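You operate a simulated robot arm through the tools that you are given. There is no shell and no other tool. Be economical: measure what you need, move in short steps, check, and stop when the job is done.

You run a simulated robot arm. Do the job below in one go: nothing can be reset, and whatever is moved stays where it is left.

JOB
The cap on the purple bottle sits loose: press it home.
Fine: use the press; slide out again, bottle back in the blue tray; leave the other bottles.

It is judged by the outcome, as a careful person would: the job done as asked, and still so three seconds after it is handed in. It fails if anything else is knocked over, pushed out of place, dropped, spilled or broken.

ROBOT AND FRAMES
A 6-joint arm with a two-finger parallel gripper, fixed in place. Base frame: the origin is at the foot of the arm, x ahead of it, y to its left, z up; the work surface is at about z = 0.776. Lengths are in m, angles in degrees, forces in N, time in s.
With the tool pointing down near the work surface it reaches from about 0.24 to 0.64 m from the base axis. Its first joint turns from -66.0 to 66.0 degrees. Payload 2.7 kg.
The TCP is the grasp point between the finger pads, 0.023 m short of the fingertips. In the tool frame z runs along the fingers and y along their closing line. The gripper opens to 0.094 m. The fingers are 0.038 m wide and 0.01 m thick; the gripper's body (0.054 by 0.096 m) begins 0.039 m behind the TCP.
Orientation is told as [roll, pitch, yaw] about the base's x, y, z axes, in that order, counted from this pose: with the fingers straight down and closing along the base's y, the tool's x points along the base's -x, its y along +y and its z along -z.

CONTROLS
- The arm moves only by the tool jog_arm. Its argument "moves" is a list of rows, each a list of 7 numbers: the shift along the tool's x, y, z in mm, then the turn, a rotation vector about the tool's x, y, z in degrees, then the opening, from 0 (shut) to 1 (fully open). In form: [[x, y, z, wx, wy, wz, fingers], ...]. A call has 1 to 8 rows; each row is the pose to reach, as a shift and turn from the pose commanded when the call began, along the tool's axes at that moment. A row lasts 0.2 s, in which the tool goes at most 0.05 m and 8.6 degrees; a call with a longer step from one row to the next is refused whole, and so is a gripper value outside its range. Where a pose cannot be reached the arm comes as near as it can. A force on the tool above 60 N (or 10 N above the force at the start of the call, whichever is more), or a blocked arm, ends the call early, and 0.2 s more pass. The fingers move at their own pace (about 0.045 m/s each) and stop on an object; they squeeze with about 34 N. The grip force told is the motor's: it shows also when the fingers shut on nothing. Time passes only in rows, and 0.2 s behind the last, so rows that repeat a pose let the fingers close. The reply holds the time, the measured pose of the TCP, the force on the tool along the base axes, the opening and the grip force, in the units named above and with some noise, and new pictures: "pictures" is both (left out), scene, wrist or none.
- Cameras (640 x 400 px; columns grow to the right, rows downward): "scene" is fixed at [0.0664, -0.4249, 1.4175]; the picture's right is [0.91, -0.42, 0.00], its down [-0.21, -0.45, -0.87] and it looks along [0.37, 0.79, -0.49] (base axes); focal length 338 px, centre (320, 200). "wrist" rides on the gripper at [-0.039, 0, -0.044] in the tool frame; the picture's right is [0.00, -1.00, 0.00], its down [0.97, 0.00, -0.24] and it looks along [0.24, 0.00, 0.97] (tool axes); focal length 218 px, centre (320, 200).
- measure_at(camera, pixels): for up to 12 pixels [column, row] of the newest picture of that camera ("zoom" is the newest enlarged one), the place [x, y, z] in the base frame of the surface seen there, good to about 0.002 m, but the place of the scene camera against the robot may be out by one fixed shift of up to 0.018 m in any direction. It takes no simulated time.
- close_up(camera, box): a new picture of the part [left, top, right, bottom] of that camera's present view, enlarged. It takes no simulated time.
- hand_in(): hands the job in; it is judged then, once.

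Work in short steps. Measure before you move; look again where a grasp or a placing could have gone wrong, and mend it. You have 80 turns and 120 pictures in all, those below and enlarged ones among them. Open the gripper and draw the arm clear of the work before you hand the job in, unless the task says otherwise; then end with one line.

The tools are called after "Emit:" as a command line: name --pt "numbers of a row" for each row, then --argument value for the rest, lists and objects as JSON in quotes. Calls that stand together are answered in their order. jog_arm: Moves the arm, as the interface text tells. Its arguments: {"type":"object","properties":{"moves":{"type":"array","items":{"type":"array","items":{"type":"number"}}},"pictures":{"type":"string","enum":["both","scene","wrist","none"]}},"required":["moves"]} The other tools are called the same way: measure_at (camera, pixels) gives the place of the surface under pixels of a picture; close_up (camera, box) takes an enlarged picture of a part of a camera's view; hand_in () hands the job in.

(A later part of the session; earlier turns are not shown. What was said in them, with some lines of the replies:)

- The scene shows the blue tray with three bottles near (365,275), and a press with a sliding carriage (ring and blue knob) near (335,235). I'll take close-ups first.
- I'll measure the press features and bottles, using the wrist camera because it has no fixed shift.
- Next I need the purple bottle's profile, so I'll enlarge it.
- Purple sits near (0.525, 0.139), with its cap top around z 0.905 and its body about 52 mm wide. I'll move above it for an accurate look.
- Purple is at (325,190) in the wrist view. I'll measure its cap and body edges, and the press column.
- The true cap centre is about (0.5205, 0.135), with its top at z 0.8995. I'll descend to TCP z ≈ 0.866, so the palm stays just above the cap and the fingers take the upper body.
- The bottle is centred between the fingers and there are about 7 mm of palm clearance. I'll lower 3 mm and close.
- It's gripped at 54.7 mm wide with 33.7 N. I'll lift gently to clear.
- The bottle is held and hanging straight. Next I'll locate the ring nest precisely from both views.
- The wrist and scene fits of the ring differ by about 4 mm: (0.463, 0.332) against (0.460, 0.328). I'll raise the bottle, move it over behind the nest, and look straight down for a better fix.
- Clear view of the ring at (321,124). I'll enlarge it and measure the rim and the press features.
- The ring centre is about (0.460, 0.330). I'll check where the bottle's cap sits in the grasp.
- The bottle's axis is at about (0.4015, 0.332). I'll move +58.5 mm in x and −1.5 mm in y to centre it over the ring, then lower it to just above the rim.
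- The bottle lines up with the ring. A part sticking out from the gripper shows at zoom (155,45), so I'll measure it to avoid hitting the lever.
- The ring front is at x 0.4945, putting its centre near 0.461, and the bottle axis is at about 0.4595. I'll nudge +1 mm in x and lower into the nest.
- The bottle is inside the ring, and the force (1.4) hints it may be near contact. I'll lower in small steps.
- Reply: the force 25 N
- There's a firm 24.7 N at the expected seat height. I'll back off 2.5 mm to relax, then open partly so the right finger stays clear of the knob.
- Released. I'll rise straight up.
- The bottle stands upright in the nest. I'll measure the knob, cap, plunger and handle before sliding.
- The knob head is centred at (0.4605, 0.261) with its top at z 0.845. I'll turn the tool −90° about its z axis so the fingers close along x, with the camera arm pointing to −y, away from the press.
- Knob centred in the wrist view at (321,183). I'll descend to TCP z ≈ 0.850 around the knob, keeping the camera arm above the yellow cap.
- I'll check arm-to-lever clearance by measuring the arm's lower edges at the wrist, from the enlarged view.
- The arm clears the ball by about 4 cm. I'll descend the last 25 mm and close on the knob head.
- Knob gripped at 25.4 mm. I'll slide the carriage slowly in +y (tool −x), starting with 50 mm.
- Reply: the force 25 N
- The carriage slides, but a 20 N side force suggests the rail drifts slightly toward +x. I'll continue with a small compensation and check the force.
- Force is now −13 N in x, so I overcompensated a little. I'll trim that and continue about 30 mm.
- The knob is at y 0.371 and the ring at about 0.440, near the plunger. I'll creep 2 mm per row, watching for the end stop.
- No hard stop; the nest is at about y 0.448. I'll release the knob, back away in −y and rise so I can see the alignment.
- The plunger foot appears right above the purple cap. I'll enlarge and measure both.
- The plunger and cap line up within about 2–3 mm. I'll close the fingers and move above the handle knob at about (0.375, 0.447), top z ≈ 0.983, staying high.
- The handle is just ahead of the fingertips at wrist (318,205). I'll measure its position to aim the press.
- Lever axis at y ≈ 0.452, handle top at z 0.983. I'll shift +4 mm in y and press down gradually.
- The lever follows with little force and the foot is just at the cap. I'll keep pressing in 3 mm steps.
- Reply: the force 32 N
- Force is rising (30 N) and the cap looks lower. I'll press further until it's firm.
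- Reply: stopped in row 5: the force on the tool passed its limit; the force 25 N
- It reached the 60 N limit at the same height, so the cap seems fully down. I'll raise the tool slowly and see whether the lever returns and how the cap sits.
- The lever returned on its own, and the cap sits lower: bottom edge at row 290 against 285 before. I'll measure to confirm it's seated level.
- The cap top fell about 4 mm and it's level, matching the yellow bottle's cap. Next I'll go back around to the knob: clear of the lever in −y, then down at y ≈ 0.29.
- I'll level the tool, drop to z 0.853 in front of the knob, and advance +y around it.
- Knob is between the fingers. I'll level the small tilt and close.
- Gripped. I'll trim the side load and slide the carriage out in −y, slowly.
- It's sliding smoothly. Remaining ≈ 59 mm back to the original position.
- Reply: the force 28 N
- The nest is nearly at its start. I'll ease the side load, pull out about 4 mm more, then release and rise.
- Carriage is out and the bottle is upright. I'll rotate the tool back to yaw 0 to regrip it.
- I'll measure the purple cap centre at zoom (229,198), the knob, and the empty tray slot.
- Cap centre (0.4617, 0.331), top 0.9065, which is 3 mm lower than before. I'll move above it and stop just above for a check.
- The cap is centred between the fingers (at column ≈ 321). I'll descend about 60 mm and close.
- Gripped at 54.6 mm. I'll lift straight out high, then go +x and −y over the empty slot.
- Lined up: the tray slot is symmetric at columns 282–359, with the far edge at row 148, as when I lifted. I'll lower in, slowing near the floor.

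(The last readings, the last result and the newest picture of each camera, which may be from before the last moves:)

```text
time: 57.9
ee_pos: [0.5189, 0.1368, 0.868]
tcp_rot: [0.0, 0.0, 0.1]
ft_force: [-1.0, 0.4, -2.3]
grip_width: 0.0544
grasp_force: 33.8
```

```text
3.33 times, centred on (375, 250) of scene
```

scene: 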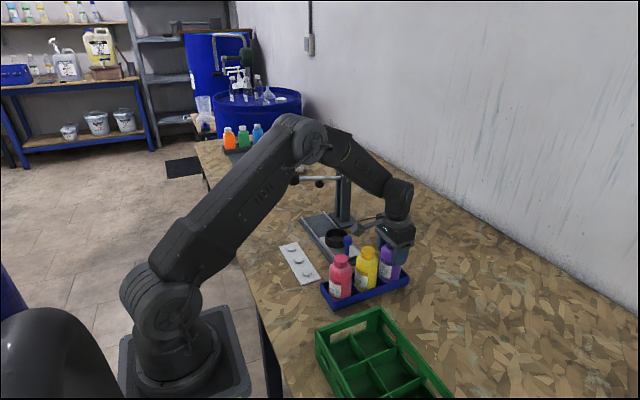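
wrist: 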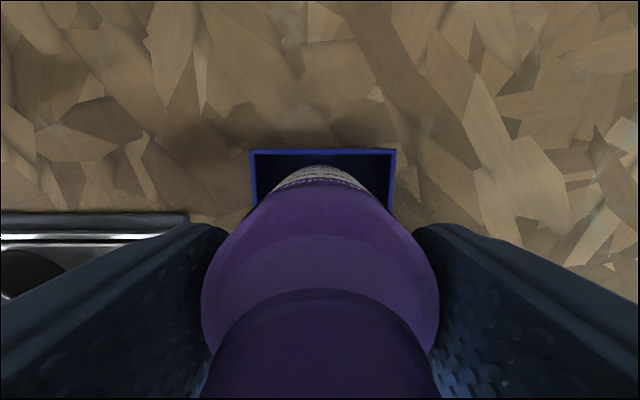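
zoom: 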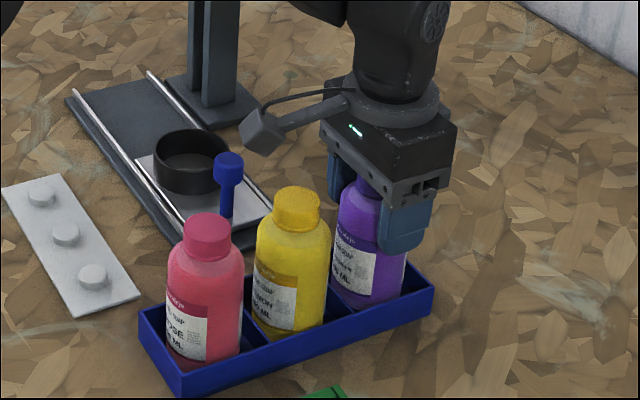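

It's in the slot with no floor contact yet. I'll lower 1 mm at a time.

Emit:
jog_arm --pt "0 0 1 0 0 0 0.35" --pt "0 0 2 0 0 0 0.35" --pt "0 0 3 0 0 0 0.35" --pt "0 0 3 0 0 0 0.35" --pictures "none"

```text
time: 58.9
ee_pos: [0.5198, 0.136, 0.8651]
tcp_rot: [0.0, -0.1, 0.0]
ft_force: [0.7, 0.3, -2.0]
grip_width: 0.0546
grasp_force: 34.1
```

Emit:
jog_arm --pt "0 0 1 0 0 0 0.35" --pt "0 0 2 0 0 0 0.35" --pt "0 0 2 0 0 0 0.35" --pictures "none"

```text
time: 59.7
ee_pos: [0.5188, 0.1359, 0.8644]
tcp_rot: [0.0, 0.1, 0.0]
ft_force: [-1.1, -1.5, 3.3]
grip_width: 0.0546
grasp_force: 34.0
```

Contact: the force flipped from −2 to +3.3 N, so the bottle is resting on the floor. I'll release and rise.

Emit:
jog_arm --pt "0 0 0 0 0 0 0.55" --pt "0 0 0 0 0 0 0.7" --pt "0 0 0 0 0 0 0.8" --pt "0 0 -20 0 0 0 0.8" --pt "0 0 -60 0 0 0 0.8" --pt "0 0 -100 0 0 0 0.8" --pt "0 0 -145 0 0 0 0.8" --pt "0 0 -190 0 0 0 1"

Emit:
close_up --camera "scene" --box '[295, 190, 415, 310]'

```text
time: 61.5
ee_pos: [0.5213, 0.1358, 1.0534]
tcp_rot: [0.0, 0.1, -0.1]
ft_force: [-1.0, 0.1, -0.2]
grip_width: 0.0941
grasp_force: 0.0
```

scene: 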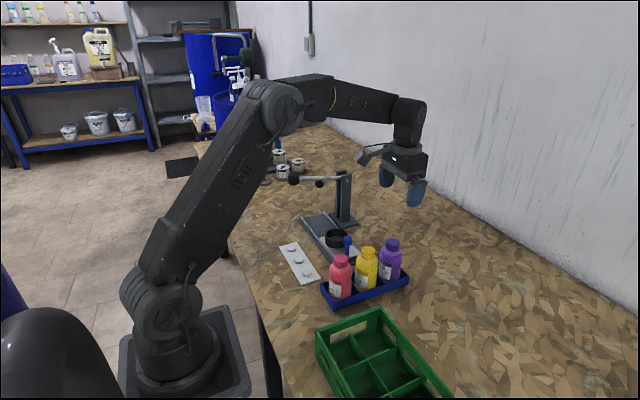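
wrist: 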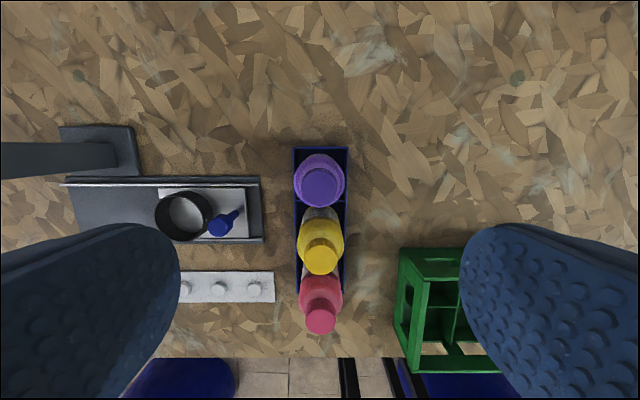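

```text
3.33 times, centred on (355, 250) of scene
```

zoom: 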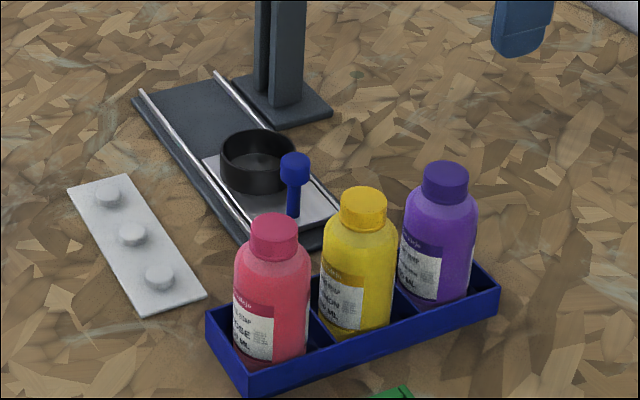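

Purple stands in its slot with the cap flush like its neighbours, and the carriage is out. I'll check the cap heights once before handing in.

Emit:
measure_at --camera "zoom" --pixels '[[446, 174], [362, 200], [274, 227], [445, 212], [361, 240]]'

Emit:
measure_at --camera "wrist" --pixels '[[320, 186], [320, 256], [320, 318], [308, 186], [333, 186]]'

```text
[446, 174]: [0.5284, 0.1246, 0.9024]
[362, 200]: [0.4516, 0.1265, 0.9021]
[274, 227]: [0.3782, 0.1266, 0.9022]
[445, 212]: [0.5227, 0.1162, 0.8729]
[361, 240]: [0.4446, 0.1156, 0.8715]
```

```text
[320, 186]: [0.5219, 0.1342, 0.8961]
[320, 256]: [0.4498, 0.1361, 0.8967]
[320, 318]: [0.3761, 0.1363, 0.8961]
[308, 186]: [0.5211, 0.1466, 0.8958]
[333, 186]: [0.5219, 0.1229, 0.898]
```

All three caps read the same height (0.902 scene, 0.896 wrist), so the purple cap is home. The gripper is open and clear, so I'll hand in.

Emit:
hand_in

```text
The job is handed in.
```

The purple bottle's cap is pressed home, level with the other two. The press slide is back out, the bottle is in its slot in the blue tray, and the other bottles weren't touched.
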